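You operate a simulated robot arm through the tools that you are given. There is no shell and no other tool. Be economical: measure what you need, move in short steps, check, and stop when the job is done.

The job below is to be done with a simulated two-armed robot. You get a single attempt, and the scene is never put back.

TASK
Shut sash three and press the short draught strip into the sill groove.
Fine: free latch three, bring the sash fully down, fingers clear, lock it, then press the strip home; the long one stays.

Only the result counts: the job must be done as asked and must still hold three seconds after the hand-in. Knocking over, shifting, dropping, spilling or breaking anything else fails it.

THE ROBOT
Two 7-joint arms with two-finger parallel grippers on one trunk, on a base that drives. Base frame: it is fixed to the floor where the robot stands at the start and does not move with it; the origin is under the middle of the robot, x ahead of it, y to its left, z up. Lengths are in mm, angles in degrees, forces in N, time in s.
The left shoulder is at the start at [60, 143, 926], the right one opposite. With the tool pointing down near the work surface each hand reaches from about 300 to 720 mm from the robot's upright axis, wherever it stands, measured 20 degrees to its own side. Places, roughly: cleat four [100, -700, 900]; cleat one [-1900, 2700, 900]; cleat three [200, -500, 900]; cleat two [-1700, 2500, 900]; latch five [-700, -2000, 1100]; latch four [-200, -1400, 1100]; latch one [-4200, 4600, 1700]; latch three [800, 0, 1100]; latch two [-1500, 2600, 1100]; sash four [100, -1100, 1200]; sash three [600, -400, 1300]; short draught strip [-250, -1250, 750]; sill groove floor [600, -200, 900]. Payload 1.57 kg a hand.
The tool frame of a hand sits at the grasp point between the pads (the TCP): z along the fingers, y along the line on which they close. The tips reach 30 mm beyond it. The gripper opens to 110 mm. The fingers are 24 mm wide and 12 mm thick; the gripper's body (48 by 112 mm) begins 78 mm behind the TCP.
Orientation is that of the tool frame in the base frame, as [roll, pitch, yaw] about the fixed x, y, z axes, in that order (R = Rz(yaw) Ry(pitch) Rx(roll)). With the fingers straight down and closing along the base's y, the tool's x points along the base's -x, its y along +y and its z along -z.

THE INTERFACE
- The arms move only by the tool move_arm. It takes "left_deltas", "right_deltas" or both (then of equal length, played together; a hand with none holds still); each is a list of rows, each a list of 7 numbers: the shift along the tool's x, y, z in cm, then the turn, a rotation vector about the tool's x, y, z in degrees, then the finger opening in cm, from 0 to 11. In form: [[x, y, z, rx, ry, rz, grip], ...]. A call has 1 to 10 rows; each row shifts and turns the commanded pose from where the row before left it, along the tool's axes as they then stand. A row lasts 0.2 s, in which the tool goes at most 50 mm and 8.6 degrees; a call with a longer step from one row to the next is refused whole, and so is a gripper value outside its range. A pose out of reach is approached as far as the arm can. The call stops where the force on the tool passes 40 N (or 10 N more than at its start, if that is more) or the arm is blocked; 0.2 s more then pass. Each finger travels about 45 mm/s and halts on what it meets, pressing with about 38 N; the grip force reading is that of the motor and also rises with nothing between the fingers. The clock runs only during rows and for 0.2 s after the last one: add rows that do not move to give the fingers time. The reply holds the time, the measured pose of the TCP, the force on the tool along the base axes, the opening and the grip force, in the units named above and with some noise, with the torque about the TCP (base axes, N m) and any sound that the robot's microphone picked up.
- Cameras (640 x 400 px; columns grow to the right, rows downward): "scene" is now at [48.8, -50.7, 1563.9]; the picture's right is [-0.54, -0.84, 0.00], its down [-0.41, 0.26, -0.87] and it looks along [0.73, -0.48, -0.49] (base axes); focal length 251 px, centre (320, 200). "left" rides on the left gripper at [70, -16, -141] in its tool frame; the picture's right is [0.23, 0.97, 0.00], its down [-0.86, 0.20, -0.48] and it looks along [-0.47, 0.11, 0.88] (tool axes); focal length 222 px, centre (320, 200). "right" rides on the right gripper at [70, 16, -141] in its tool frame; the picture's right is [-0.23, 0.97, 0.00], its down [-0.86, -0.20, -0.48] and it looks along [-0.47, -0.11, 0.88] (tool axes); focal length 222 px, centre (320, 200). There is no depth. A picture from a camera that has moved, and an enlarged one, comes with that camera's place and axes in the base frame and with its lens.
- capture(camera): a new picture of that camera. It takes no simulated time.
- raise_lower(by): slides the trunk up (or, below 0, down) by that many mm; the arms and the scene camera ride with it, the base frame stays. It gives what a move gives, with no picture.
- drive_base(legs): drives the robot by 1 to 6 legs, each [ahead, left, turn to the left] in mm, mm and degrees, along the robot's own axes; the way and the turn of a leg run together, so that a leg with both is an arc; at most 1500 mm and 180 degrees a leg. The arms and the cameras ride along, it lands a little off, and it stops where it bumps. It gives what a move gives.
- head_to(pan, tilt): turns the head with the scene camera to pan (to the left, within 86 degrees either way) and tilt (down, from -29 to 69), counted from straight ahead of the robot. It gives what a move gives.
- zoom(camera, box): a new picture of the part [left, top, right, bottom] of that camera's present view, enlarged. It takes no simulated time.
- hand_in(): hands the job in; it is judged then, once.

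Work in short steps. Places have to be worked out from the pictures, the camera data and where the tool is seen: move nearer, look again, correct. Check each grasp and each placing, and mend what went wrong. You have 120 turns and 108 pictures in all, those below and enlarged ones among them. Open the grippers and draw the arms clear of the work before you hand the job in, unless the task says otherwise; then end with one line.

The tools are called after "Emit:" by a JSON object that holds its "op" and its "data". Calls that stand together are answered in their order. move_arm: Moves the arms, as the interface text tells. Its arguments: {"type":"object","properties":{"left_deltas":{"type":"array","items":{"type":"array","items":{"type":"number"}}},"right_deltas":{"type":"array","items":{"type":"array","items":{"type":"number"}}}},"required":[]} The other tools are called the same way: raise_lower (by) slides the trunk up or down; drive_base (legs) drives the base; head_to (pan, tilt) turns the head that bears the scene camera; capture (camera) takes a picture; zoom (camera, box) takes an enlarged picture of a part of a camera's view; hand_in () hands the job in.

At the start:

```text
t: 0.0
left_position: [594.4, -11.0, 1000.6]
left_ee_rot: [-180.0, 0.1, -180.0]
left_ft_force: [0.2, -0.1, 0.6]
left_wrist_torque: [-0.02, -0.03, 0.01]
left_opening: 109.9
left_finger_force: 0.0
right_position: [405.3, -339.8, 1000.1]
right_ee_rot: [-180.0, 0.0, -180.0]
right_ft_force: [0.0, -0.1, -0.4]
right_wrist_torque: [0.01, -0.01, 0.0]
right_opening: 109.8
right_finger_force: 0.0
trunk travel left (down, up): [-525.0, 65.0]
robot x, y, heading: [-4.6, -0.7, -0.2]
head pan, tilt: [-32.9, 29.1]
```

scene: 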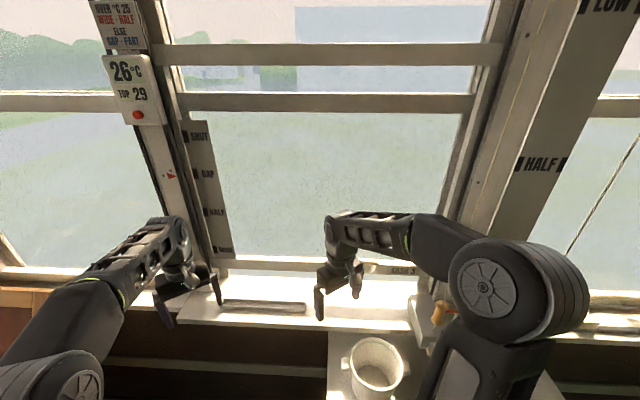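
right: 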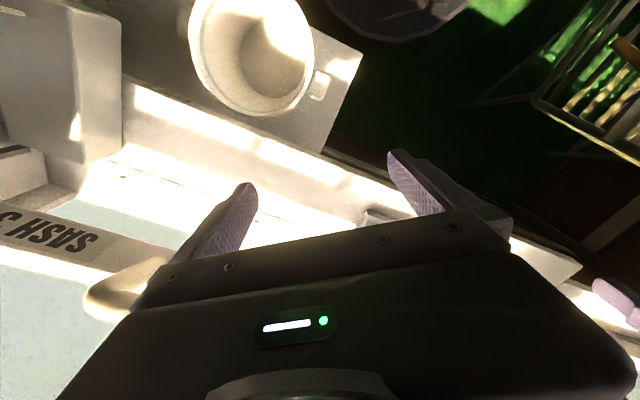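
left: 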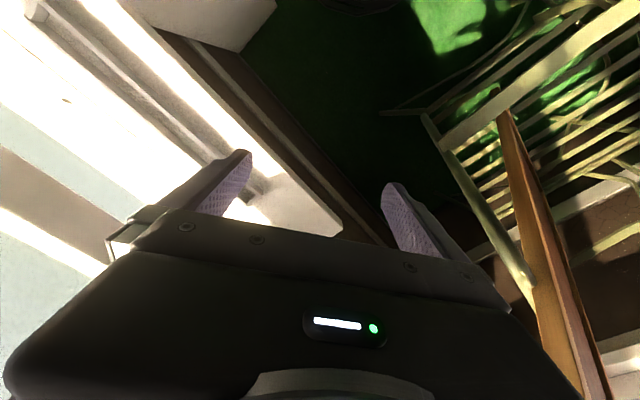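

The scene shows a greenhouse-like sash window with a scale (SHUT/GAP/HALF/WIDE), a thermometer and a cleat with rope. I'll look closer at the parts before moving anything.

Emit:
{"op": "zoom", "data": {"camera": "scene", "box": [80, 0, 280, 125]}}

Emit:
{"op": "zoom", "data": {"camera": "scene", "box": [140, 100, 300, 200]}}

Emit:
{"op": "zoom", "data": {"camera": "scene", "box": [150, 220, 470, 400]}}

Emit:
{"op": "zoom", "data": {"camera": "scene", "box": [440, 0, 640, 125]}}

```text
3.20 times, centred on (180, 62) of scene
camera zoom: at [48.8, -50.7, 1563.9], right [-0.54, -0.84, 0.0], down [-0.41, 0.26, -0.87], along [0.73, -0.48, -0.49], focal length 804 px, centre (768, 640)
```

zoom: 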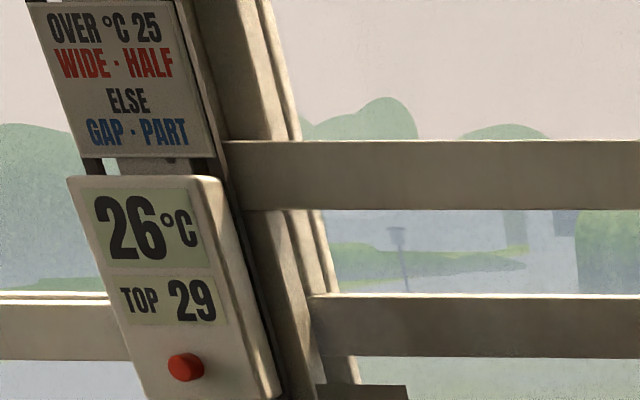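

```text
4.00 times, centred on (220, 150) of scene
camera zoom: at [48.8, -50.7, 1563.9], right [-0.54, -0.84, 0.0], down [-0.41, 0.26, -0.87], along [0.73, -0.48, -0.49], focal length 1005 px, centre (720, 400)
```

zoom: 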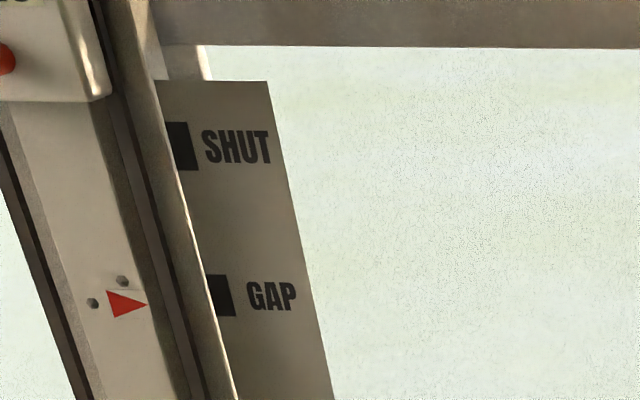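

```text
2.00 times, centred on (310, 310) of scene
camera zoom: at [48.8, -50.7, 1563.9], right [-0.54, -0.84, 0.0], down [-0.41, 0.26, -0.87], along [0.73, -0.48, -0.49], focal length 503 px, centre (340, -20)
```

zoom: 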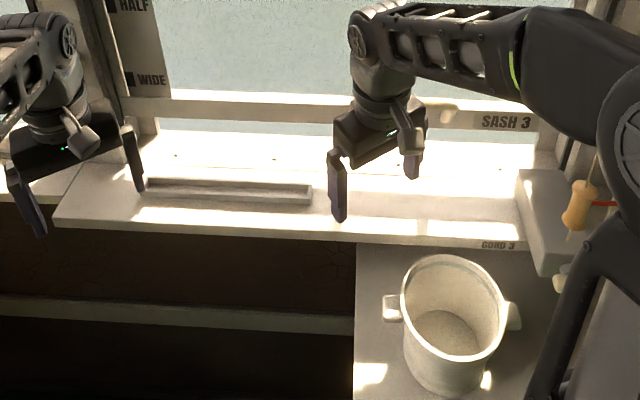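

```text
3.20 times, centred on (540, 62) of scene
camera zoom: at [48.8, -50.7, 1563.9], right [-0.54, -0.84, 0.0], down [-0.41, 0.26, -0.87], along [0.73, -0.48, -0.49], focal length 804 px, centre (-384, 640)
```

zoom: 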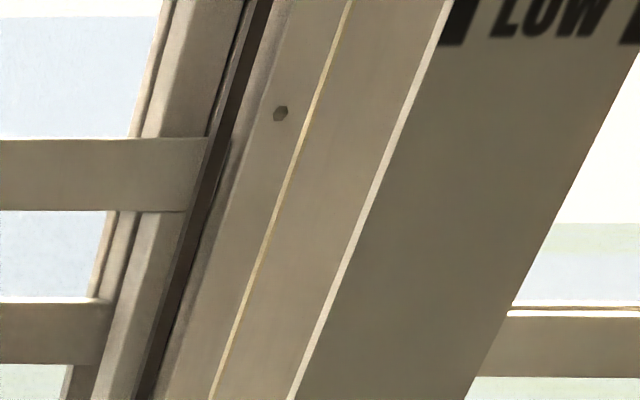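

Sash 3's pointer sits near GAP, so it is raised slightly. Next I'll look left toward latch three, and right toward the cleat.

Emit:
{"op": "head_to", "data": {"pan": 0, "tilt": 25}}

Emit:
{"op": "capture", "data": {"camera": "scene"}}

Emit:
{"op": "head_to", "data": {"pan": -80, "tilt": 35}}

Emit:
{"op": "capture", "data": {"camera": "scene"}}

```text
t: 1.0
left_position: [593.9, -10.9, 999.6]
left_ee_rot: [180.0, 0.1, 180.0]
left_ft_force: [-0.2, -0.2, 0.7]
left_wrist_torque: [-0.03, -0.02, -0.01]
left_opening: 109.9
left_finger_force: 0.1
right_position: [405.3, -340.6, 999.7]
right_ee_rot: [-180.0, 0.0, 179.9]
right_ft_force: [-0.2, -0.5, -0.3]
right_wrist_torque: [0.02, 0.02, 0.01]
right_opening: 110.0
right_finger_force: 0.1
trunk travel left (down, up): [-525.0, 65.0]
robot x, y, heading: [-0.2, -1.0, 0.0]
head pan, tilt: [0.0, 25.0]
```

```text
100 pictures are left
camera scene: at [64.7, -1.4, 1570.4], right [0.0, -1.0, 0.0], down [-0.42, 0.0, -0.91], along [0.91, 0.0, -0.42], focal length 251 px, centre (320, 200)
```

scene: 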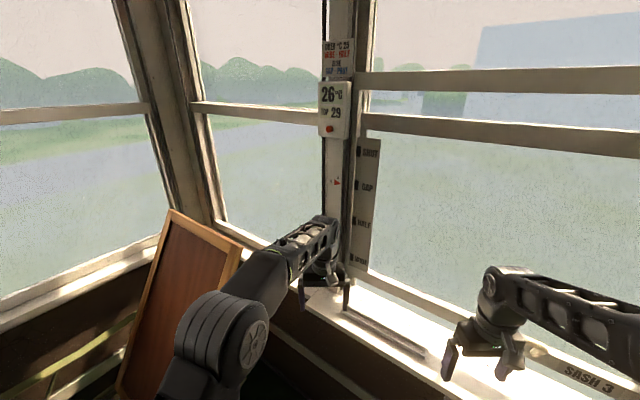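

```text
t: 2.5
left_position: [593.5, -11.0, 1000.2]
left_ee_rot: [180.0, 0.1, 180.0]
left_ft_force: [-0.1, 0.0, -0.7]
left_wrist_torque: [0.02, 0.0, 0.0]
left_opening: 110.0
left_finger_force: 0.0
right_position: [404.7, -340.8, 999.7]
right_ee_rot: [-179.9, 0.0, -180.0]
right_ft_force: [-1.1, 0.4, -0.2]
right_wrist_torque: [-0.02, 0.02, 0.0]
right_opening: 109.9
right_finger_force: 0.0
trunk travel left (down, up): [-525.0, 65.0]
robot x, y, heading: [1.4, 0.5, -0.2]
head pan, tilt: [-80.0, 35.0]
```

```text
99 pictures are left
camera scene: at [-12.1, -88.0, 1554.7], right [-0.98, -0.17, 0.0], down [-0.1, 0.56, -0.82], along [0.14, -0.81, -0.57], focal length 251 px, centre (320, 200)
```

scene: 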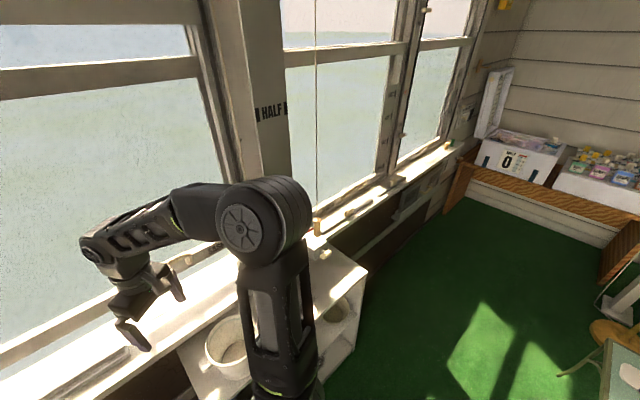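

The left arm hides latch three and the right arm hides the cleat. I'll draw both hands back and up a little, well clear of things.

Emit:
{"op": "move_arm", "data": {"left_deltas": [[2, 1, -3, 0, 0, 0, 11], [4, 1, -2, 0, 0, 0, 11], [4, 1, -2, 0, 0, 0, 11], [4, 1, 0, 0, 0, 0, 11], [4, 1, 0, 0, 0, 0, 11]], "right_deltas": [[1, 0, -3, 0, 0, 0, 11], [1, 1, -4, 0, 0, 0, 11], [1, 2, -4, 0, 0, 0, 11], [1, 2, 0, 0, 0, 0, 11], [0, 2, 0, 0, 0, 0, 11]]}}

Emit:
{"op": "head_to", "data": {"pan": -5, "tilt": 30}}

Emit:
{"op": "capture", "data": {"camera": "scene"}}

Emit:
{"op": "head_to", "data": {"pan": -70, "tilt": 40}}

Emit:
{"op": "capture", "data": {"camera": "scene"}}

```text
t: 3.7
left_position: [413.4, 39.5, 1068.2]
left_ee_rot: [-179.9, 0.1, 179.9]
left_ft_force: [-0.3, 0.0, -0.7]
left_wrist_torque: [0.01, 0.0, 0.0]
left_opening: 110.0
left_finger_force: 0.1
right_position: [364.7, -270.6, 1110.8]
right_ee_rot: [-179.9, -0.1, 180.0]
right_ft_force: [-0.2, 0.9, 0.0]
right_wrist_torque: [-0.01, 0.01, -0.01]
right_opening: 110.3
right_finger_force: 0.0
trunk travel left (down, up): [-525.0, 65.0]
robot x, y, heading: [-2.6, -2.1, 0.1]
head pan, tilt: [-80.0, 35.0]
```

```text
t: 5.2
left_position: [413.9, 38.6, 1069.9]
left_ee_rot: [-179.9, 0.2, 180.0]
left_ft_force: [-1.3, -0.7, 0.2]
left_wrist_torque: [-0.04, 0.01, 0.02]
left_opening: 110.2
left_finger_force: 0.1
right_position: [365.8, -271.2, 1108.9]
right_ee_rot: [179.9, 0.0, 180.0]
right_ft_force: [0.2, -0.3, -0.6]
right_wrist_torque: [0.02, 0.0, -0.04]
right_opening: 110.0
right_finger_force: 0.1
trunk travel left (down, up): [-525.0, 65.0]
robot x, y, heading: [1.7, 1.6, -0.0]
head pan, tilt: [-5.0, 30.0]
```

```text
98 pictures are left
camera scene: at [62.6, -9.2, 1562.5], right [-0.09, -1.0, 0.0], down [-0.5, 0.04, -0.87], along [0.86, -0.08, -0.5], focal length 251 px, centre (320, 200)
```

scene: 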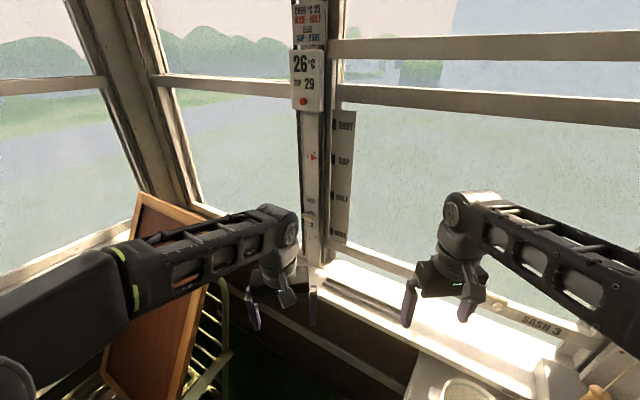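

```text
t: 6.5
left_position: [413.7, 38.9, 1068.2]
left_ee_rot: [180.0, 0.0, 179.9]
left_ft_force: [0.4, 0.4, 0.4]
left_wrist_torque: [0.0, 0.02, 0.04]
left_opening: 110.0
left_finger_force: 0.1
right_position: [364.6, -271.2, 1110.5]
right_ee_rot: [-180.0, 0.0, -179.9]
right_ft_force: [-0.1, -0.3, 1.1]
right_wrist_torque: [0.02, -0.02, 0.01]
right_opening: 109.8
right_finger_force: 0.0
trunk travel left (down, up): [-525.0, 65.0]
robot x, y, heading: [-0.8, -1.3, -0.0]
head pan, tilt: [-70.0, 40.0]
```

```text
97 pictures are left
camera scene: at [1.6, -81.1, 1547.1], right [-0.94, -0.34, 0.0], down [-0.22, 0.6, -0.77], along [0.26, -0.72, -0.64], focal length 251 px, centre (320, 200)
```

scene: 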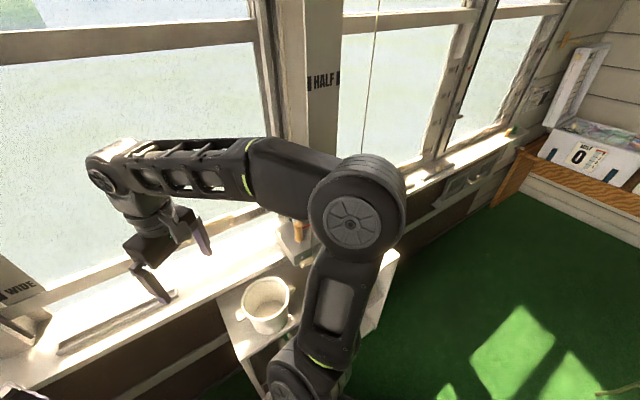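

A small fitting is visible at the left post just above the left hand; I'll turn back and zoom on it and on the sill.

Emit:
{"op": "head_to", "data": {"pan": -10, "tilt": 30}}

Emit:
{"op": "zoom", "data": {"camera": "scene", "box": [270, 120, 430, 320]}}

Emit:
{"op": "zoom", "data": {"camera": "scene", "box": [320, 180, 640, 400]}}

```text
t: 7.8
left_position: [414.3, 38.8, 1068.1]
left_ee_rot: [179.9, 0.0, -180.0]
left_ft_force: [0.9, -0.5, -0.1]
left_wrist_torque: [0.01, 0.01, 0.01]
left_opening: 110.0
left_finger_force: 0.0
right_position: [365.3, -271.6, 1109.7]
right_ee_rot: [-180.0, -0.1, 180.0]
right_ft_force: [-0.3, 0.5, -0.4]
right_wrist_torque: [-0.01, -0.01, 0.01]
right_opening: 110.0
right_finger_force: 0.0
trunk travel left (down, up): [-525.0, 65.0]
robot x, y, heading: [0.9, 2.7, -0.0]
head pan, tilt: [-10.0, 30.0]
```

```text
2.00 times, centred on (350, 220) of scene
camera zoom: at [61.5, -17.0, 1562.4], right [-0.17, -0.98, 0.0], down [-0.49, 0.09, -0.87], along [0.85, -0.15, -0.5], focal length 503 px, centre (260, 160)
```

zoom: 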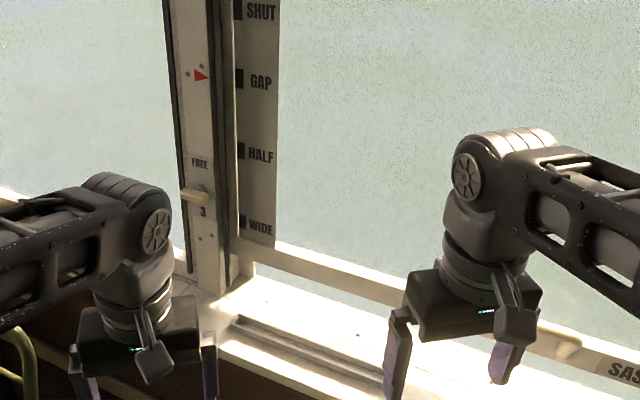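

```text
1.82 times, centred on (480, 290) of scene
camera zoom: at [61.5, -17.0, 1562.4], right [-0.17, -0.98, 0.0], down [-0.49, 0.09, -0.87], along [0.85, -0.15, -0.5], focal length 457 px, centre (29, 36)
```

zoom: 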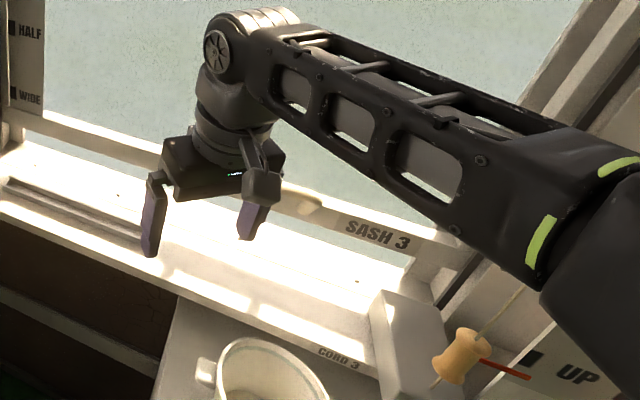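

The latch lever (with "FREE" marked above) is near [750, -34, 1100]; the window plane works out to face roughly heading -34°, about 685 mm away. I'll turn the base to face it squarely.

Emit:
{"op": "drive_base", "data": {"legs": [[0, 0, -34]]}}

Emit:
{"op": "head_to", "data": {"pan": 20, "tilt": 35}}

Emit:
{"op": "capture", "data": {"camera": "scene"}}

Emit:
{"op": "head_to", "data": {"pan": -45, "tilt": 40}}

Emit:
{"op": "capture", "data": {"camera": "scene"}}

Emit:
{"op": "head_to", "data": {"pan": -82, "tilt": 40}}

Emit:
{"op": "capture", "data": {"camera": "scene"}}

```text
t: 9.9
left_position: [363.8, -199.9, 1069.4]
left_ee_rot: [-180.0, 0.1, 145.7]
left_ft_force: [0.5, 0.1, 1.1]
left_wrist_torque: [0.03, -0.01, -0.02]
left_opening: 110.1
left_finger_force: 0.2
right_position: [149.4, -429.6, 1109.9]
right_ee_rot: [180.0, 0.0, 145.8]
right_ft_force: [0.2, 0.1, 0.2]
right_wrist_torque: [0.0, 0.02, -0.03]
right_opening: 109.9
right_finger_force: 0.1
trunk travel left (down, up): [-525.0, 65.0]
robot x, y, heading: [-0.0, 1.7, -34.2]
head pan, tilt: [-10.0, 30.0]
```

```text
t: 10.8
left_position: [364.6, -200.5, 1068.9]
left_ee_rot: [180.0, 0.1, 145.8]
left_ft_force: [0.1, 0.6, 0.4]
left_wrist_torque: [0.01, -0.02, -0.01]
left_opening: 110.0
left_finger_force: 0.1
right_position: [151.0, -430.0, 1110.8]
right_ee_rot: [-179.9, 0.1, 145.9]
right_ft_force: [0.3, -0.6, -0.1]
right_wrist_torque: [0.01, 0.03, 0.0]
right_opening: 109.9
right_finger_force: 0.1
trunk travel left (down, up): [-525.0, 65.0]
robot x, y, heading: [-0.8, -2.7, -34.0]
head pan, tilt: [20.0, 35.0]
```

```text
94 pictures are left
camera scene: at [63.0, -6.1, 1554.7], right [-0.25, -0.97, 0.0], down [-0.56, 0.14, -0.82], along [0.79, -0.2, -0.57], focal length 251 px, centre (320, 200)
```

scene: 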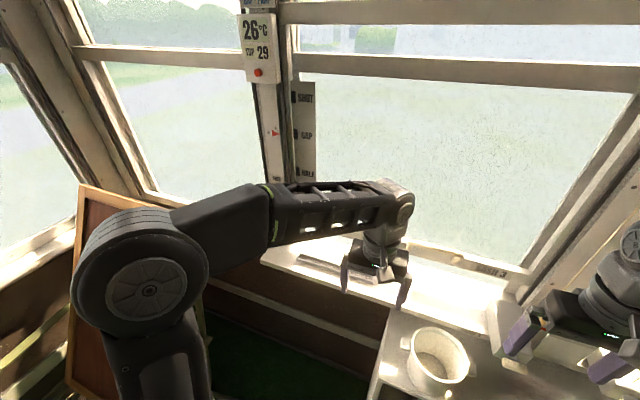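

```text
t: 12.2
left_position: [364.6, -199.7, 1069.1]
left_ee_rot: [-180.0, 0.1, 145.9]
left_ft_force: [0.5, -1.0, -0.3]
left_wrist_torque: [-0.01, 0.01, 0.02]
left_opening: 109.9
left_finger_force: 0.1
right_position: [148.5, -429.5, 1110.9]
right_ee_rot: [179.9, 0.0, 145.8]
right_ft_force: [-0.8, 0.3, 0.0]
right_wrist_torque: [0.02, 0.01, 0.02]
right_opening: 109.8
right_finger_force: 0.1
trunk travel left (down, up): [-525.0, 65.0]
robot x, y, heading: [2.4, -1.7, -34.3]
head pan, tilt: [-45.0, 40.0]
```

```text
93 pictures are left
camera scene: at [-6.3, -68.0, 1547.1], right [-0.98, -0.19, 0.0], down [-0.12, 0.63, -0.77], along [0.14, -0.75, -0.64], focal length 251 px, centre (320, 200)
```

scene: 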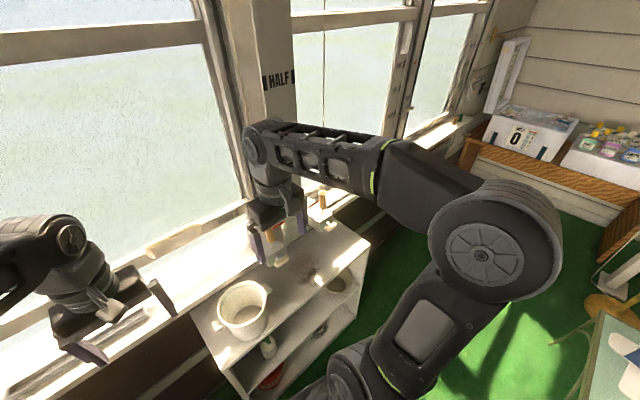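

```text
t: 13.2
left_position: [364.0, -200.0, 1068.2]
left_ee_rot: [179.9, 0.1, 145.8]
left_ft_force: [-1.0, 1.0, -0.4]
left_wrist_torque: [-0.01, -0.01, 0.01]
left_opening: 110.3
left_finger_force: 0.1
right_position: [149.2, -429.1, 1110.6]
right_ee_rot: [-180.0, -0.1, 145.8]
right_ft_force: [0.0, 0.1, 0.1]
right_wrist_torque: [0.03, 0.0, -0.02]
right_opening: 110.2
right_finger_force: 0.1
trunk travel left (down, up): [-525.0, 65.0]
robot x, y, heading: [-0.1, -2.1, -34.2]
head pan, tilt: [-82.0, 40.0]
```

```text
92 pictures are left
camera scene: at [-59.8, -60.8, 1547.1], right [-0.9, 0.44, 0.0], down [0.28, 0.58, -0.77], along [-0.34, -0.69, -0.64], focal length 251 px, centre (320, 200)
```

scene: 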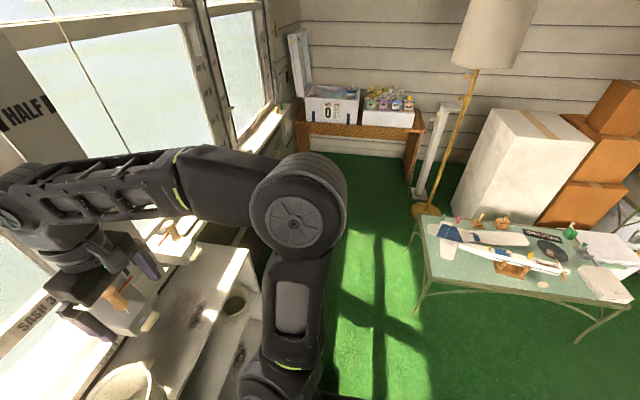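

The left forearm hides the latch from here. I'll shift the left hand back toward the robot and lower it slightly out of the line of sight, then look at the latch.

Emit:
{"op": "move_arm", "data": {"left_deltas": [[2, -4, 0, 0, 0, 0, 11], [2, -4, 2, 0, 0, 0, 11], [2, -4, 2, 0, 0, 0, 11], [0, -4, 2, 0, 0, 0, 11]]}}

Emit:
{"op": "head_to", "data": {"pan": 30, "tilt": 28}}

Emit:
{"op": "capture", "data": {"camera": "scene"}}

Emit:
{"op": "zoom", "data": {"camera": "scene", "box": [220, 120, 380, 220]}}

```text
t: 14.2
left_position: [224.6, -300.2, 1008.4]
left_ee_rot: [180.0, 0.0, 145.9]
left_ft_force: [0.8, -0.5, -0.6]
left_wrist_torque: [0.0, 0.01, -0.01]
left_opening: 110.0
left_finger_force: 0.1
right_position: [150.3, -430.0, 1109.5]
right_ee_rot: [179.9, -0.1, 145.7]
right_ft_force: [-0.2, 0.2, -0.7]
right_wrist_torque: [0.01, 0.0, 0.01]
right_opening: 110.2
right_finger_force: 0.0
trunk travel left (down, up): [-525.0, 65.0]
robot x, y, heading: [0.1, -1.2, -34.0]
head pan, tilt: [-82.0, 40.0]
```

```text
t: 16.1
left_position: [224.3, -298.3, 1007.8]
left_ee_rot: [180.0, 0.1, 145.7]
left_ft_force: [0.4, 0.2, 0.0]
left_wrist_torque: [0.02, 0.01, 0.04]
left_opening: 110.2
left_finger_force: 0.1
right_position: [149.0, -429.9, 1111.2]
right_ee_rot: [-180.0, 0.0, 145.8]
right_ft_force: [0.2, -0.1, -0.2]
right_wrist_torque: [0.0, 0.01, -0.01]
right_opening: 110.1
right_finger_force: 0.1
trunk travel left (down, up): [-525.0, 65.0]
robot x, y, heading: [0.4, -0.1, -34.1]
head pan, tilt: [30.0, 28.0]
```

```text
91 pictures are left
camera scene: at [68.5, 8.8, 1565.6], right [-0.07, -1.0, 0.0], down [-0.47, 0.03, -0.88], along [0.88, -0.06, -0.47], focal length 251 px, centre (320, 200)
```

scene: 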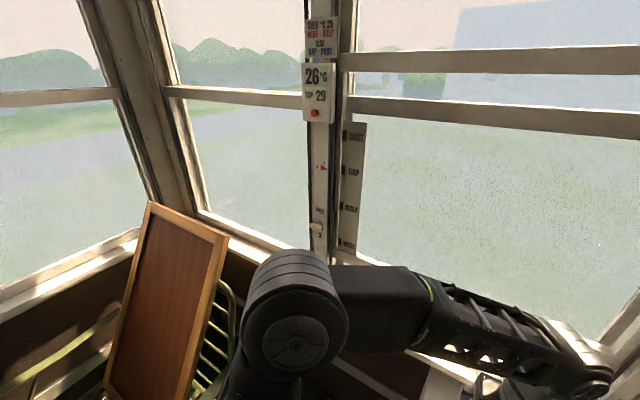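

```text
4.00 times, centred on (300, 170) of scene
camera zoom: at [68.5, 8.8, 1565.6], right [-0.07, -1.0, 0.0], down [-0.47, 0.03, -0.88], along [0.88, -0.06, -0.47], focal length 1005 px, centre (400, 320)
```

zoom: 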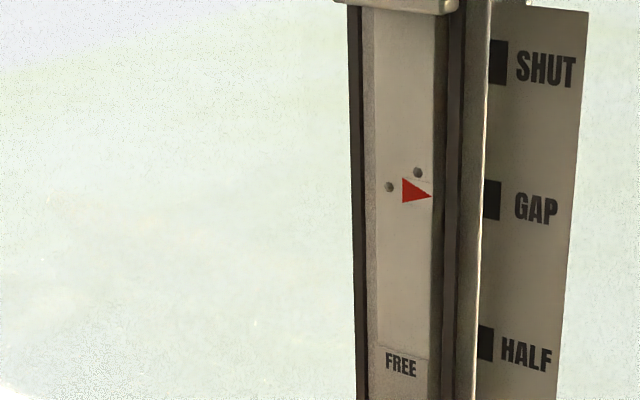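

Emit:
{"op": "zoom", "data": {"camera": "scene", "box": [280, 195, 376, 255]}}

```text
6.67 times, centred on (328, 225) of scene
camera zoom: at [68.5, 8.8, 1565.6], right [-0.07, -1.0, 0.0], down [-0.47, 0.03, -0.88], along [0.88, -0.06, -0.47], focal length 1675 px, centre (267, 33)
```

zoom: 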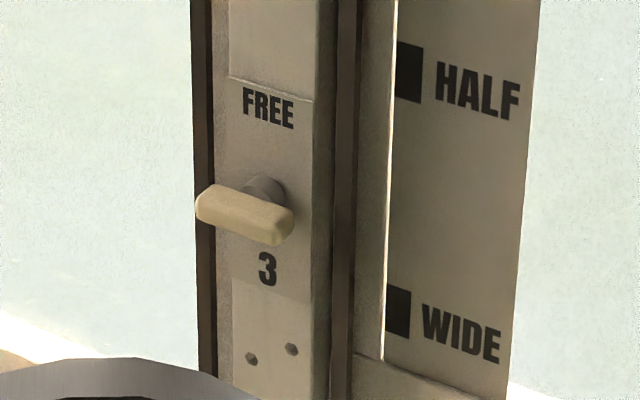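

The lever is a T-shaped handle, horizontal now (locked), with FREE above; I judge its centre near [750, -28, 1102]. I'll move the left hand over to the left with fingers down, and then pitch it to point at the window.

Emit:
{"op": "move_arm", "data": {"left_deltas": [[0, 4.5, -1.5, 0, 0, 0, 11], [0, 4.5, -1.5, 0, 0, 0, 11], [0, 4.5, -1.5, 0, 0, 0, 11], [0, 4.5, -1.5, 0, 0, 0, 11], [0, 4.5, -1.5, 0, 0, 0, 11], [0, 4.5, -1.5, 0, 0, 0, 11], [0, 4.5, -1.5, 0, 0, 0, 11], [0, 4.5, -1, 0, 0, 0, 11]]}}

Emit:
{"op": "move_arm", "data": {"left_deltas": [[0, 0, 0, 0, -8.4, 0, 11], [0, 0, 0, 0, -8.4, 0, 11], [0, 0, 0, 0, -8.4, 0, 11], [0, 0, 0, 0, -8.4, 0, 11], [0, 0, 0, 0, -8.4, 0, 11], [0, 0, 0, 0, -8.4, 0, 11], [0, 0, 0, 0, -8.4, 0, 11], [0, 0, 0, 0, -8.4, 0, 11], [0, 0, 0, 0, -8.4, 0, 11], [0, 0, 0, 0, -8.4, 0, 11]]}}

Emit:
{"op": "capture", "data": {"camera": "left"}}

Emit:
{"op": "capture", "data": {"camera": "scene"}}

```text
t: 18.1
left_position: [411.0, -25.2, 1133.6]
left_ee_rot: [179.9, 2.1, 140.0]
left_ft_force: [0.1, 0.5, -0.4]
left_wrist_torque: [-0.03, 0.01, 0.03]
left_opening: 110.2
left_finger_force: 0.0
right_position: [151.3, -428.2, 1109.7]
right_ee_rot: [-179.9, -0.1, 145.9]
right_ft_force: [-0.2, 0.1, -0.2]
right_wrist_torque: [-0.02, -0.03, 0.03]
right_opening: 109.9
right_finger_force: 0.0
trunk travel left (down, up): [-525.0, 65.0]
robot x, y, heading: [-1.8, 1.2, -34.2]
head pan, tilt: [30.0, 28.0]
stopped in row 8 (left hand): the arm was blocked; the commanded pose is now the measured one
```

```text
t: 20.3
left_position: [486.1, -37.6, 1274.3]
left_ee_rot: [178.9, 86.2, 138.7]
left_ft_force: [0.2, -0.5, 0.1]
left_wrist_torque: [-0.02, -0.01, -0.06]
left_opening: 109.9
left_finger_force: 0.1
left hand out of reach, approached as far as the arm can: row 6, 7, 8, 9, 10
right_position: [149.5, -430.0, 1109.8]
right_ee_rot: [179.9, 0.0, 145.8]
right_ft_force: [-0.2, 0.1, -0.2]
right_wrist_torque: [0.0, 0.0, 0.01]
right_opening: 110.0
right_finger_force: 0.1
trunk travel left (down, up): [-525.0, 65.0]
robot x, y, heading: [-1.8, -0.9, -34.2]
head pan, tilt: [30.0, 28.0]
```

```text
88 pictures are left
camera left: at [363.8, 42.3, 1212.3], right [0.62, 0.76, -0.23], down [-0.19, 0.42, 0.89], along [0.76, -0.5, 0.41], focal length 222 px, centre (320, 200)
```

left: 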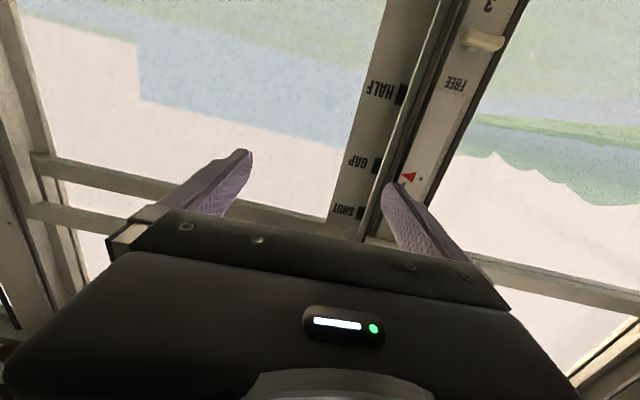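

```text
87 pictures are left
camera scene: at [69.0, 9.1, 1565.6], right [-0.07, -1.0, 0.0], down [-0.47, 0.03, -0.88], along [0.88, -0.06, -0.47], focal length 251 px, centre (320, 200)
```

scene: 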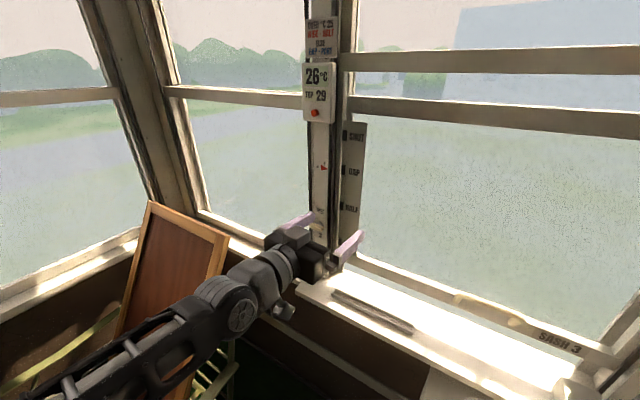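

Triangulating both views puts the handle centre at about [749, -27, 1102]. I'll advance the hand forward-left to a spot about 80 mm short of it, then check.

Emit:
{"op": "move_arm", "data": {"left_deltas": [[0, 2, 4, 0, 0, 0, 11], [0, 3, 3, 0, 0, 0, 11], [0, 3, 3, 0, 0, 0, 11], [0, 3, 2, 0, 0, 0, 11]]}}

```text
t: 21.3
left_position: [649.6, -31.2, 1265.7]
left_ee_rot: [177.8, 86.1, 137.9]
left_ft_force: [-0.2, -0.1, 0.6]
left_wrist_torque: [-0.02, 0.01, -0.02]
left_opening: 110.1
left_finger_force: 0.2
right_position: [149.8, -429.2, 1110.4]
right_ee_rot: [180.0, 0.0, 145.8]
right_ft_force: [-0.2, 0.7, -0.1]
right_wrist_torque: [-0.02, 0.0, -0.01]
right_opening: 110.0
right_finger_force: 0.0
trunk travel left (down, up): [-525.0, 65.0]
robot x, y, heading: [-0.1, 0.1, -34.1]
head pan, tilt: [30.0, 28.0]
```

The hand follows well. I'll square the tool with the window and descend toward the latch height in two steps, watching the board on the left.

Emit:
{"op": "move_arm", "data": {"left_deltas": [[0, 0, 0, -7, -4, 0, 11], [4, 1.5, 0, 0, 0, 0, 11], [4, 1.5, 0, 0, 0, 0, 11]]}}

Emit:
{"op": "capture", "data": {"camera": "scene"}}

```text
t: 22.1
left_position: [665.1, -7.0, 1186.0]
left_ee_rot: [52.4, 89.5, 19.4]
left_ft_force: [-1.1, 0.5, -1.0]
left_wrist_torque: [0.01, -0.01, 0.01]
left_opening: 110.4
left_finger_force: 0.1
right_position: [150.8, -429.6, 1109.4]
right_ee_rot: [-179.9, 0.0, 145.8]
right_ft_force: [0.3, -0.5, -1.3]
right_wrist_torque: [-0.04, 0.0, 0.0]
right_opening: 110.0
right_finger_force: 0.0
trunk travel left (down, up): [-525.0, 65.0]
robot x, y, heading: [0.3, 1.1, -34.3]
head pan, tilt: [30.0, 28.0]
```

```text
86 pictures are left
camera scene: at [68.8, 8.2, 1565.6], right [-0.07, -1.0, 0.0], down [-0.47, 0.03, -0.88], along [0.88, -0.06, -0.47], focal length 251 px, centre (320, 200)
```

scene: 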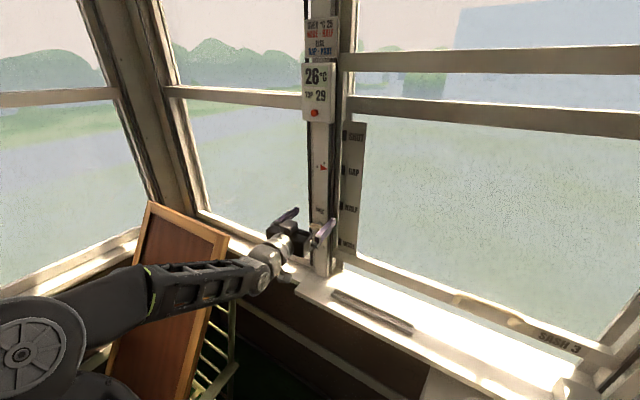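

The elbow sits well on the robot's side of the board. Now I'll roll the hand about its own axis by -90° so the fingers close vertically.

Emit:
{"op": "move_arm", "data": {"left_deltas": [[0, 0, 0, 0, 0, -8.5, 11], [0, 0, 0, 0, 0, -8.5, 11], [0, 0, 0, 0, 0, -8.5, 11], [0, 0, 0, 0, 0, -8.5, 11], [0, 0, 0, 0, 0, -8.5, 11], [0, 0, 0, 0, 0, -8.5, 11], [0, 0, 0, 0, 0, -8.5, 11], [0, 0, 0, 0, 0, -8.5, 11], [0, 0, 0, 0, 0, -8.5, 11], [0, 0, 0, 0, 0, -8.5, 11]]}}

Emit:
{"op": "capture", "data": {"camera": "left"}}

```text
t: 24.3
left_position: [664.3, -4.9, 1186.4]
left_ee_rot: [-89.9, 5.2, -123.1]
left_ft_force: [-0.4, 0.7, 0.2]
left_wrist_torque: [0.0, 0.0, -0.02]
left_opening: 109.8
left_finger_force: 0.0
right_position: [149.7, -429.0, 1109.8]
right_ee_rot: [-180.0, 0.0, 145.8]
right_ft_force: [-0.1, 0.0, 0.1]
right_wrist_torque: [0.0, 0.02, 0.03]
right_opening: 109.8
right_finger_force: 0.1
trunk travel left (down, up): [-525.0, 65.0]
robot x, y, heading: [0.1, 4.2, -34.4]
head pan, tilt: [30.0, 28.0]
```

```text
85 pictures are left
camera left: at [507.5, 11.5, 1193.6], right [-0.07, -0.12, -0.99], down [0.07, 0.99, -0.12], along [0.99, -0.08, -0.06], focal length 222 px, centre (320, 200)
```

left: 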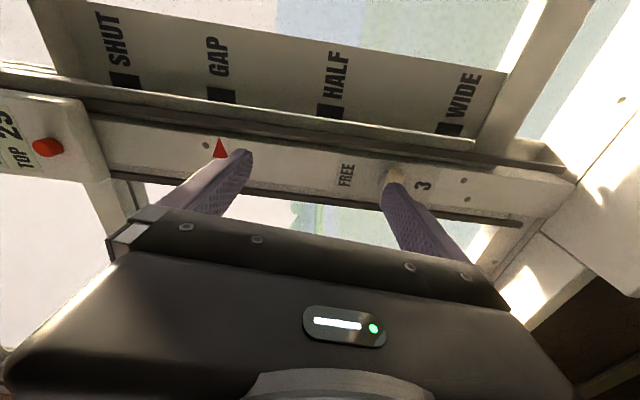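

The roll works. I'll level the remaining 5°, bring the hand down 84 mm and left ~25 mm to line up with the handle, still ~80 mm short, and look.

Emit:
{"op": "move_arm", "data": {"left_deltas": [[0, 0, 0, 0, 0, -5.2, 9], [-0.6, 2, 0, 0, 0, 0, 9], [-0.6, 2.2, 0, 0, 0, 0, 9], [-0.6, 2.2, 0, 0, 0, 0, 9], [-0.6, 2, 0, 0, 0, 0, 9]]}}

Emit:
{"op": "capture", "data": {"camera": "left"}}

Emit:
{"op": "zoom", "data": {"camera": "scene", "box": [240, 180, 400, 280]}}

```text
t: 25.5
left_position: [677.4, 14.5, 1101.0]
left_ee_rot: [-89.7, 0.1, -123.0]
left_ft_force: [-0.5, -0.2, -0.3]
left_wrist_torque: [0.04, 0.03, 0.03]
left_opening: 90.1
left_finger_force: 0.0
right_position: [149.7, -430.8, 1110.2]
right_ee_rot: [-180.0, -0.1, 145.9]
right_ft_force: [-1.3, -0.3, -1.0]
right_wrist_torque: [-0.03, 0.02, -0.02]
right_opening: 110.1
right_finger_force: 0.0
trunk travel left (down, up): [-525.0, 65.0]
robot x, y, heading: [-4.0, 0.4, -34.0]
head pan, tilt: [30.0, 28.0]
```

```text
84 pictures are left
camera left: at [520.9, 32.2, 1115.4], right [-0.12, -0.19, -0.97], down [0.07, 0.98, -0.2], along [0.99, -0.09, -0.1], focal length 222 px, centre (320, 200)
```

left: 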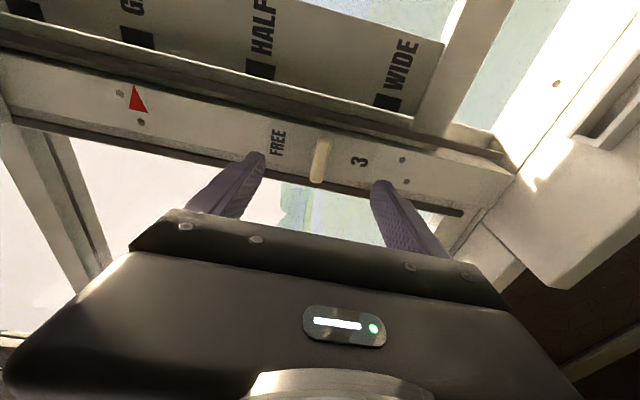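

```text
4.00 times, centred on (320, 230) of scene
camera zoom: at [68.9, 8.8, 1565.6], right [-0.07, -1.0, 0.0], down [-0.47, 0.03, -0.88], along [0.88, -0.06, -0.47], focal length 1005 px, centre (320, 80)
```

zoom: 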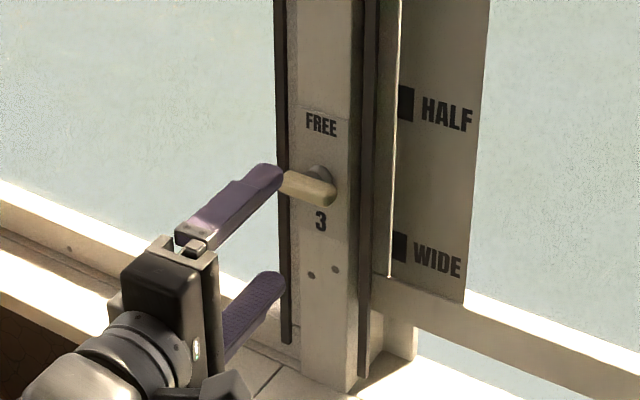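

The handle is centred between the fingers laterally and in height, about 86 mm ahead of the TCP. I advance 68 mm so the tips just overlap the bar, then check.

Emit:
{"op": "move_arm", "data": {"left_deltas": [[0, 0, 2.5, 0, 0, 0, 6], [0, 0, 2.3, 0, 0, 0, 6], [0, 0, 1.5, 0, 0, 0, 6], [0, 0, 0.7, 0, 0, 0, 5]]}}

Emit:
{"op": "capture", "data": {"camera": "left"}}

Emit:
{"op": "zoom", "data": {"camera": "scene", "box": [270, 190, 366, 250]}}

```text
t: 26.5
left_position: [737.2, -23.6, 1101.2]
left_ee_rot: [-89.8, 0.1, -123.0]
left_ft_force: [-0.7, 0.2, -0.2]
left_wrist_torque: [-0.04, 0.02, 0.01]
left_opening: 49.9
left_finger_force: 0.0
right_position: [148.4, -430.0, 1110.7]
right_ee_rot: [-179.9, 0.0, 145.9]
right_ft_force: [0.0, -0.3, -0.4]
right_wrist_torque: [-0.03, -0.04, 0.02]
right_opening: 110.0
right_finger_force: 0.2
trunk travel left (down, up): [-525.0, 65.0]
robot x, y, heading: [-3.4, -1.4, -34.2]
head pan, tilt: [30.0, 28.0]
```

```text
82 pictures are left
camera left: at [580.0, -5.9, 1115.9], right [-0.12, -0.19, -0.97], down [0.07, 0.98, -0.2], along [0.99, -0.09, -0.1], focal length 222 px, centre (320, 200)
```

left: 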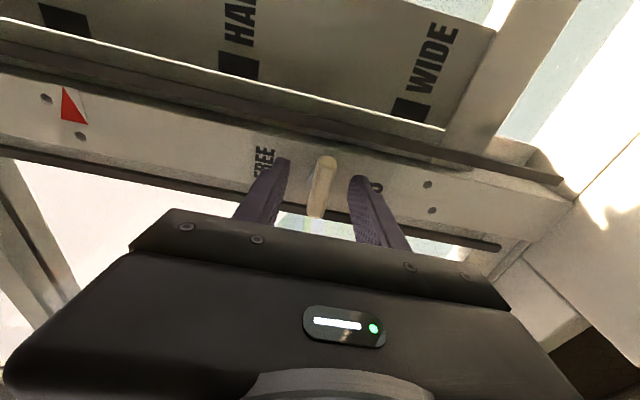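

```text
6.67 times, centred on (318, 220) of scene
camera zoom: at [68.4, 9.0, 1565.6], right [-0.07, -1.0, 0.0], down [-0.47, 0.03, -0.88], along [0.88, -0.06, -0.47], focal length 1675 px, centre (333, 67)
```

zoom: 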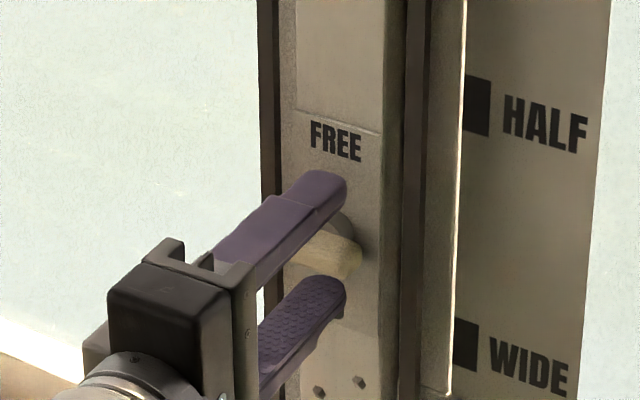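

The fingers straddle the bar. I close on it.

Emit:
{"op": "move_arm", "data": {"left_deltas": [[0, 0, 0, 0, 0, 0, 2], [0, 0, 0, 0, 0, 0, 0], [0, 0, 0, 0, 0, 0, 0], [0, 0, 0, 0, 0, 0, 0]]}}

```text
t: 27.5
left_position: [736.8, -23.2, 1099.8]
left_ee_rot: [-90.0, 0.1, -123.0]
left_ft_force: [-2.4, 0.0, -7.8]
left_wrist_torque: [0.03, 0.25, 0.12]
left_opening: 14.8
left_finger_force: 29.6
right_position: [149.9, -429.5, 1109.6]
right_ee_rot: [180.0, 0.0, 145.7]
right_ft_force: [0.3, 0.5, 0.0]
right_wrist_torque: [-0.03, -0.01, 0.01]
right_opening: 110.3
right_finger_force: 0.0
trunk travel left (down, up): [-525.0, 65.0]
robot x, y, heading: [-1.4, -2.2, -34.3]
head pan, tilt: [30.0, 28.0]
```

The bar is gripped (14.8 mm). I turn it clockwise (left end toward FREE) a bit, checking torque.

Emit:
{"op": "move_arm", "data": {"left_deltas": [[0, 0, 0, 0, 0, 7, 0], [0, 0, 0, 0, 0, 8, 0], [0, 0, 0, 0, 0, 8, 0]]}}

```text
t: 28.3
left_position: [737.4, -24.2, 1101.5]
left_ee_rot: [-90.0, 23.1, -123.1]
left_ft_force: [-7.8, -2.9, -15.8]
left_wrist_torque: [-1.62, 0.73, -0.13]
left_opening: 24.9
left_finger_force: 37.1
right_position: [149.1, -429.8, 1110.1]
right_ee_rot: [-179.9, 0.0, 145.8]
right_ft_force: [-0.4, 0.0, 0.0]
right_wrist_torque: [0.0, -0.02, 0.0]
right_opening: 109.9
right_finger_force: 0.1
trunk travel left (down, up): [-525.0, 65.0]
robot x, y, heading: [3.2, -0.7, -34.1]
head pan, tilt: [30.0, 28.0]
```

The opening widened to 25 mm with 1.8 N·m of torque: the bar did not follow. I'll look before trying the other way.

Emit:
{"op": "zoom", "data": {"camera": "left", "box": [220, 100, 420, 240]}}

Emit:
{"op": "zoom", "data": {"camera": "scene", "box": [270, 190, 366, 250]}}

```text
2.86 times, centred on (320, 170) of left
camera zoom: at [579.7, -7.1, 1086.3], right [0.09, 0.14, -0.99], down [0.07, 0.99, 0.15], along [0.99, -0.08, 0.08], focal length 635 px, centre (320, 286)
```

zoom: 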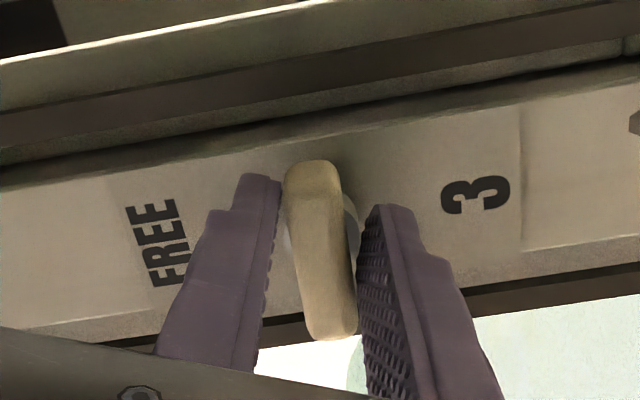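

```text
6.67 times, centred on (318, 220) of scene
camera zoom: at [69.1, 8.7, 1565.5], right [-0.07, -1.0, 0.0], down [-0.47, 0.03, -0.88], along [0.88, -0.06, -0.47], focal length 1675 px, centre (333, 67)
```

zoom: 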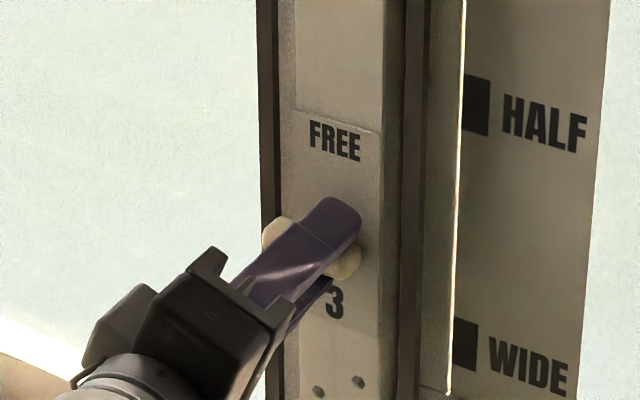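

The bar stayed square to the post. I turn back and try the other way (counter-clockwise).

Emit:
{"op": "move_arm", "data": {"left_deltas": [[0, 0, 0, 0, 0, -8, 0], [0, 0, 0, 0, 0, -8, 0], [0, 0, 0, 0, 0, -7, 0], [0, 0, 0, 0, 0, -8, 0], [0, 0, 0, 0, 0, -8, 0]]}}

Emit:
{"op": "zoom", "data": {"camera": "left", "box": [220, 100, 420, 240]}}

```text
t: 29.5
left_position: [738.3, -22.4, 1100.3]
left_ee_rot: [-89.9, -16.0, -122.8]
left_ft_force: [1.0, 4.8, -15.2]
left_wrist_torque: [0.64, 0.95, 0.78]
left_opening: 15.2
left_finger_force: 30.9
right_position: [150.7, -428.1, 1110.8]
right_ee_rot: [-179.9, -0.1, 145.8]
right_ft_force: [-0.1, -0.1, -0.2]
right_wrist_torque: [0.0, -0.01, 0.01]
right_opening: 109.9
right_finger_force: 0.1
trunk travel left (down, up): [-525.0, 65.0]
robot x, y, heading: [-2.7, 0.9, -34.0]
head pan, tilt: [30.0, 28.0]
```

```text
2.86 times, centred on (320, 170) of left
camera zoom: at [585.8, 1.7, 1133.9], right [-0.26, -0.41, -0.87], down [0.01, 0.9, -0.43], along [0.96, -0.12, -0.23], focal length 635 px, centre (320, 286)
```

zoom: 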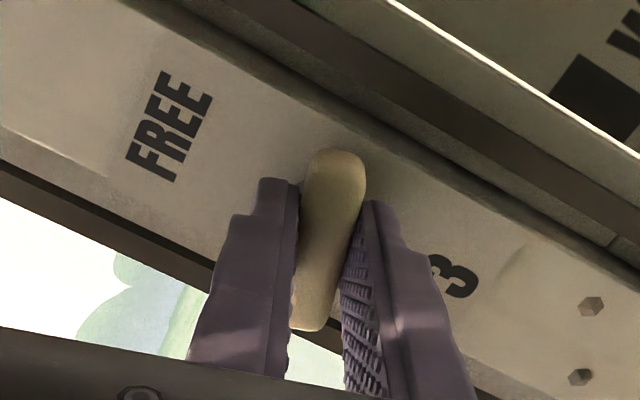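

This way the bar follows (opening stays 15 mm, post rotates in view). I continue counter-clockwise.

Emit:
{"op": "move_arm", "data": {"left_deltas": [[0, 0.1, 0, 0, 0, -8, 0], [0, 0.1, 0, 0, 0, -8, 0], [0, 0, 0, 0, 0, -8, 0], [0, 0, 0, 0, 0, -8, 0]]}}

```text
t: 30.5
left_position: [738.1, -23.5, 1101.8]
left_ee_rot: [-89.2, -48.0, -123.5]
left_ft_force: [10.8, 9.4, 1.7]
left_wrist_torque: [0.31, 0.4, -0.16]
left_opening: 14.8
left_finger_force: 31.0
right_position: [150.1, -428.1, 1110.7]
right_ee_rot: [-180.0, 0.0, 145.7]
right_ft_force: [-0.2, 0.7, 0.0]
right_wrist_torque: [-0.02, 0.0, 0.0]
right_opening: 109.8
right_finger_force: 0.1
trunk travel left (down, up): [-525.0, 65.0]
robot x, y, heading: [-2.7, -1.9, -34.2]
head pan, tilt: [30.0, 28.0]
```

It still follows with low torque (now 48°). Carry on toward 90°.

Emit:
{"op": "move_arm", "data": {"left_deltas": [[0, 0, 0, 0, 0, -8.4, 0], [0, 0, 0, 0, 0, -8.4, 0], [0, 0, 0, 0, 0, -8.4, 0], [0, 0, 0, 0, 0, -8.4, 0], [0, 0, 0, 0, 0, -8.4, 0]]}}

Emit:
{"op": "zoom", "data": {"camera": "left", "box": [220, 100, 420, 240]}}

Emit:
{"op": "capture", "data": {"camera": "scene"}}

```text
t: 31.7
left_position: [737.9, -20.0, 1096.9]
left_ee_rot: [-90.9, -84.5, -121.5]
left_ft_force: [-8.8, 10.8, 3.9]
left_wrist_torque: [-0.5, -0.71, -0.63]
left_opening: 15.7
left_finger_force: 31.4
right_position: [148.3, -427.8, 1110.6]
right_ee_rot: [-180.0, 0.1, 146.0]
right_ft_force: [-0.6, -0.6, 0.0]
right_wrist_torque: [0.02, 0.02, 0.01]
right_opening: 109.9
right_finger_force: 0.0
trunk travel left (down, up): [-525.0, 65.0]
robot x, y, heading: [-0.4, 2.1, -34.4]
head pan, tilt: [30.0, 28.0]
stopped in row 5 (left hand): the force on the tool passed its limit (the readings are from after the stop); the commanded pose is now the measured one
```

```text
2.86 times, centred on (320, 170) of left
camera zoom: at [624.1, 63.1, 1166.0], right [-0.53, -0.84, 0.13], down [-0.47, 0.16, -0.87], along [0.71, -0.52, -0.48], focal length 635 px, centre (320, 286)
```

zoom: 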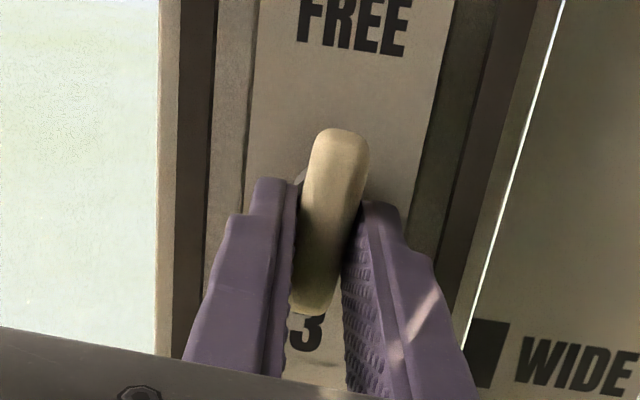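

```text
76 pictures are left
camera scene: at [65.6, 9.8, 1565.4], right [-0.07, -1.0, 0.0], down [-0.47, 0.03, -0.88], along [0.88, -0.06, -0.47], focal length 251 px, centre (320, 200)
```

scene: 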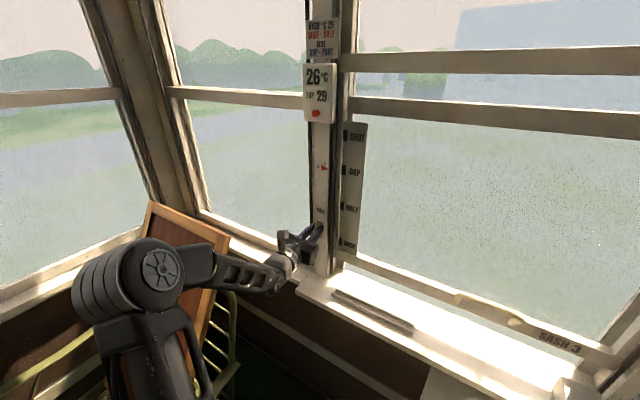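

The bar is now vertical under FREE and at its stop; the sash has not dropped. I release and draw straight back 100 mm.

Emit:
{"op": "move_arm", "data": {"left_deltas": [[0, 0, 0, 0, 0, 0, 4], [0, 0, 0, 0, 0, 0, 6], [0, 0, -2, 0, 0, 0, 6], [0, 0, -4, 0, 0, 0, 6], [0, 0, -4, 0, 0, 0, 6]]}}

Emit:
{"op": "head_to", "data": {"pan": 5, "tilt": 35}}

Emit:
{"op": "capture", "data": {"camera": "scene"}}

Emit:
{"op": "capture", "data": {"camera": "left"}}

```text
t: 32.9
left_position: [656.0, 31.8, 1094.7]
left_ee_rot: [-92.0, -84.7, -120.9]
left_ft_force: [0.1, 0.9, -0.5]
left_wrist_torque: [-0.02, 0.0, -0.15]
left_opening: 60.1
left_finger_force: 0.0
right_position: [149.1, -426.5, 1111.3]
right_ee_rot: [-179.9, 0.0, 145.9]
right_ft_force: [0.9, 0.0, 0.8]
right_wrist_torque: [-0.07, 0.0, 0.01]
right_opening: 109.9
right_finger_force: 0.0
trunk travel left (down, up): [-525.0, 65.0]
robot x, y, heading: [-2.0, 0.7, -34.0]
head pan, tilt: [30.0, 28.0]
```

```text
t: 33.8
left_position: [655.7, 26.7, 1095.1]
left_ee_rot: [-91.4, -84.7, -122.0]
left_ft_force: [0.3, -0.5, 0.5]
left_wrist_torque: [0.02, 0.04, 0.0]
left_opening: 59.8
left_finger_force: 0.0
right_position: [149.6, -428.8, 1111.3]
right_ee_rot: [-180.0, 0.1, 145.9]
right_ft_force: [0.3, 0.1, 0.4]
right_wrist_torque: [-0.02, -0.05, 0.04]
right_opening: 109.7
right_finger_force: 0.1
trunk travel left (down, up): [-525.0, 65.0]
robot x, y, heading: [0.2, 0.1, -34.2]
head pan, tilt: [5.0, 35.0]
```

```text
75 pictures are left
camera scene: at [54.5, -26.7, 1554.7], right [-0.49, -0.87, 0.0], down [-0.5, 0.28, -0.82], along [0.72, -0.4, -0.57], focal length 251 px, centre (320, 200)
```

scene: 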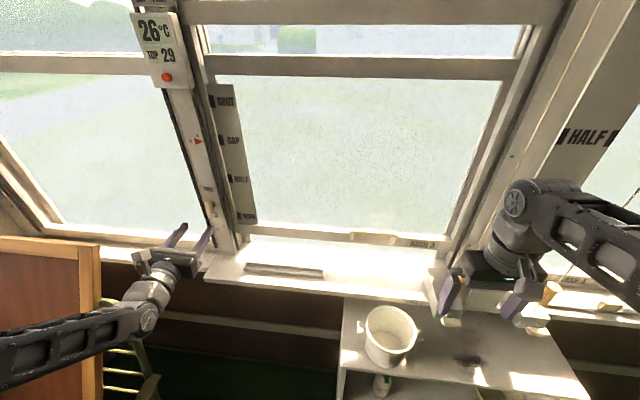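

```text
74 pictures are left
camera left: at [542.5, 111.4, 1166.1], right [-0.54, -0.83, 0.14], down [-0.47, 0.16, -0.87], along [0.7, -0.54, -0.48], focal length 222 px, centre (320, 200)
```

left: 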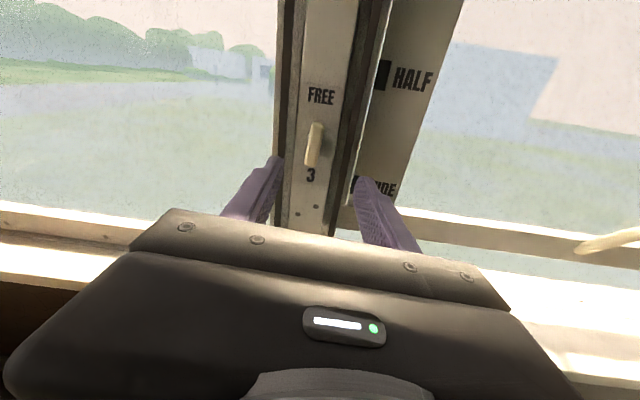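

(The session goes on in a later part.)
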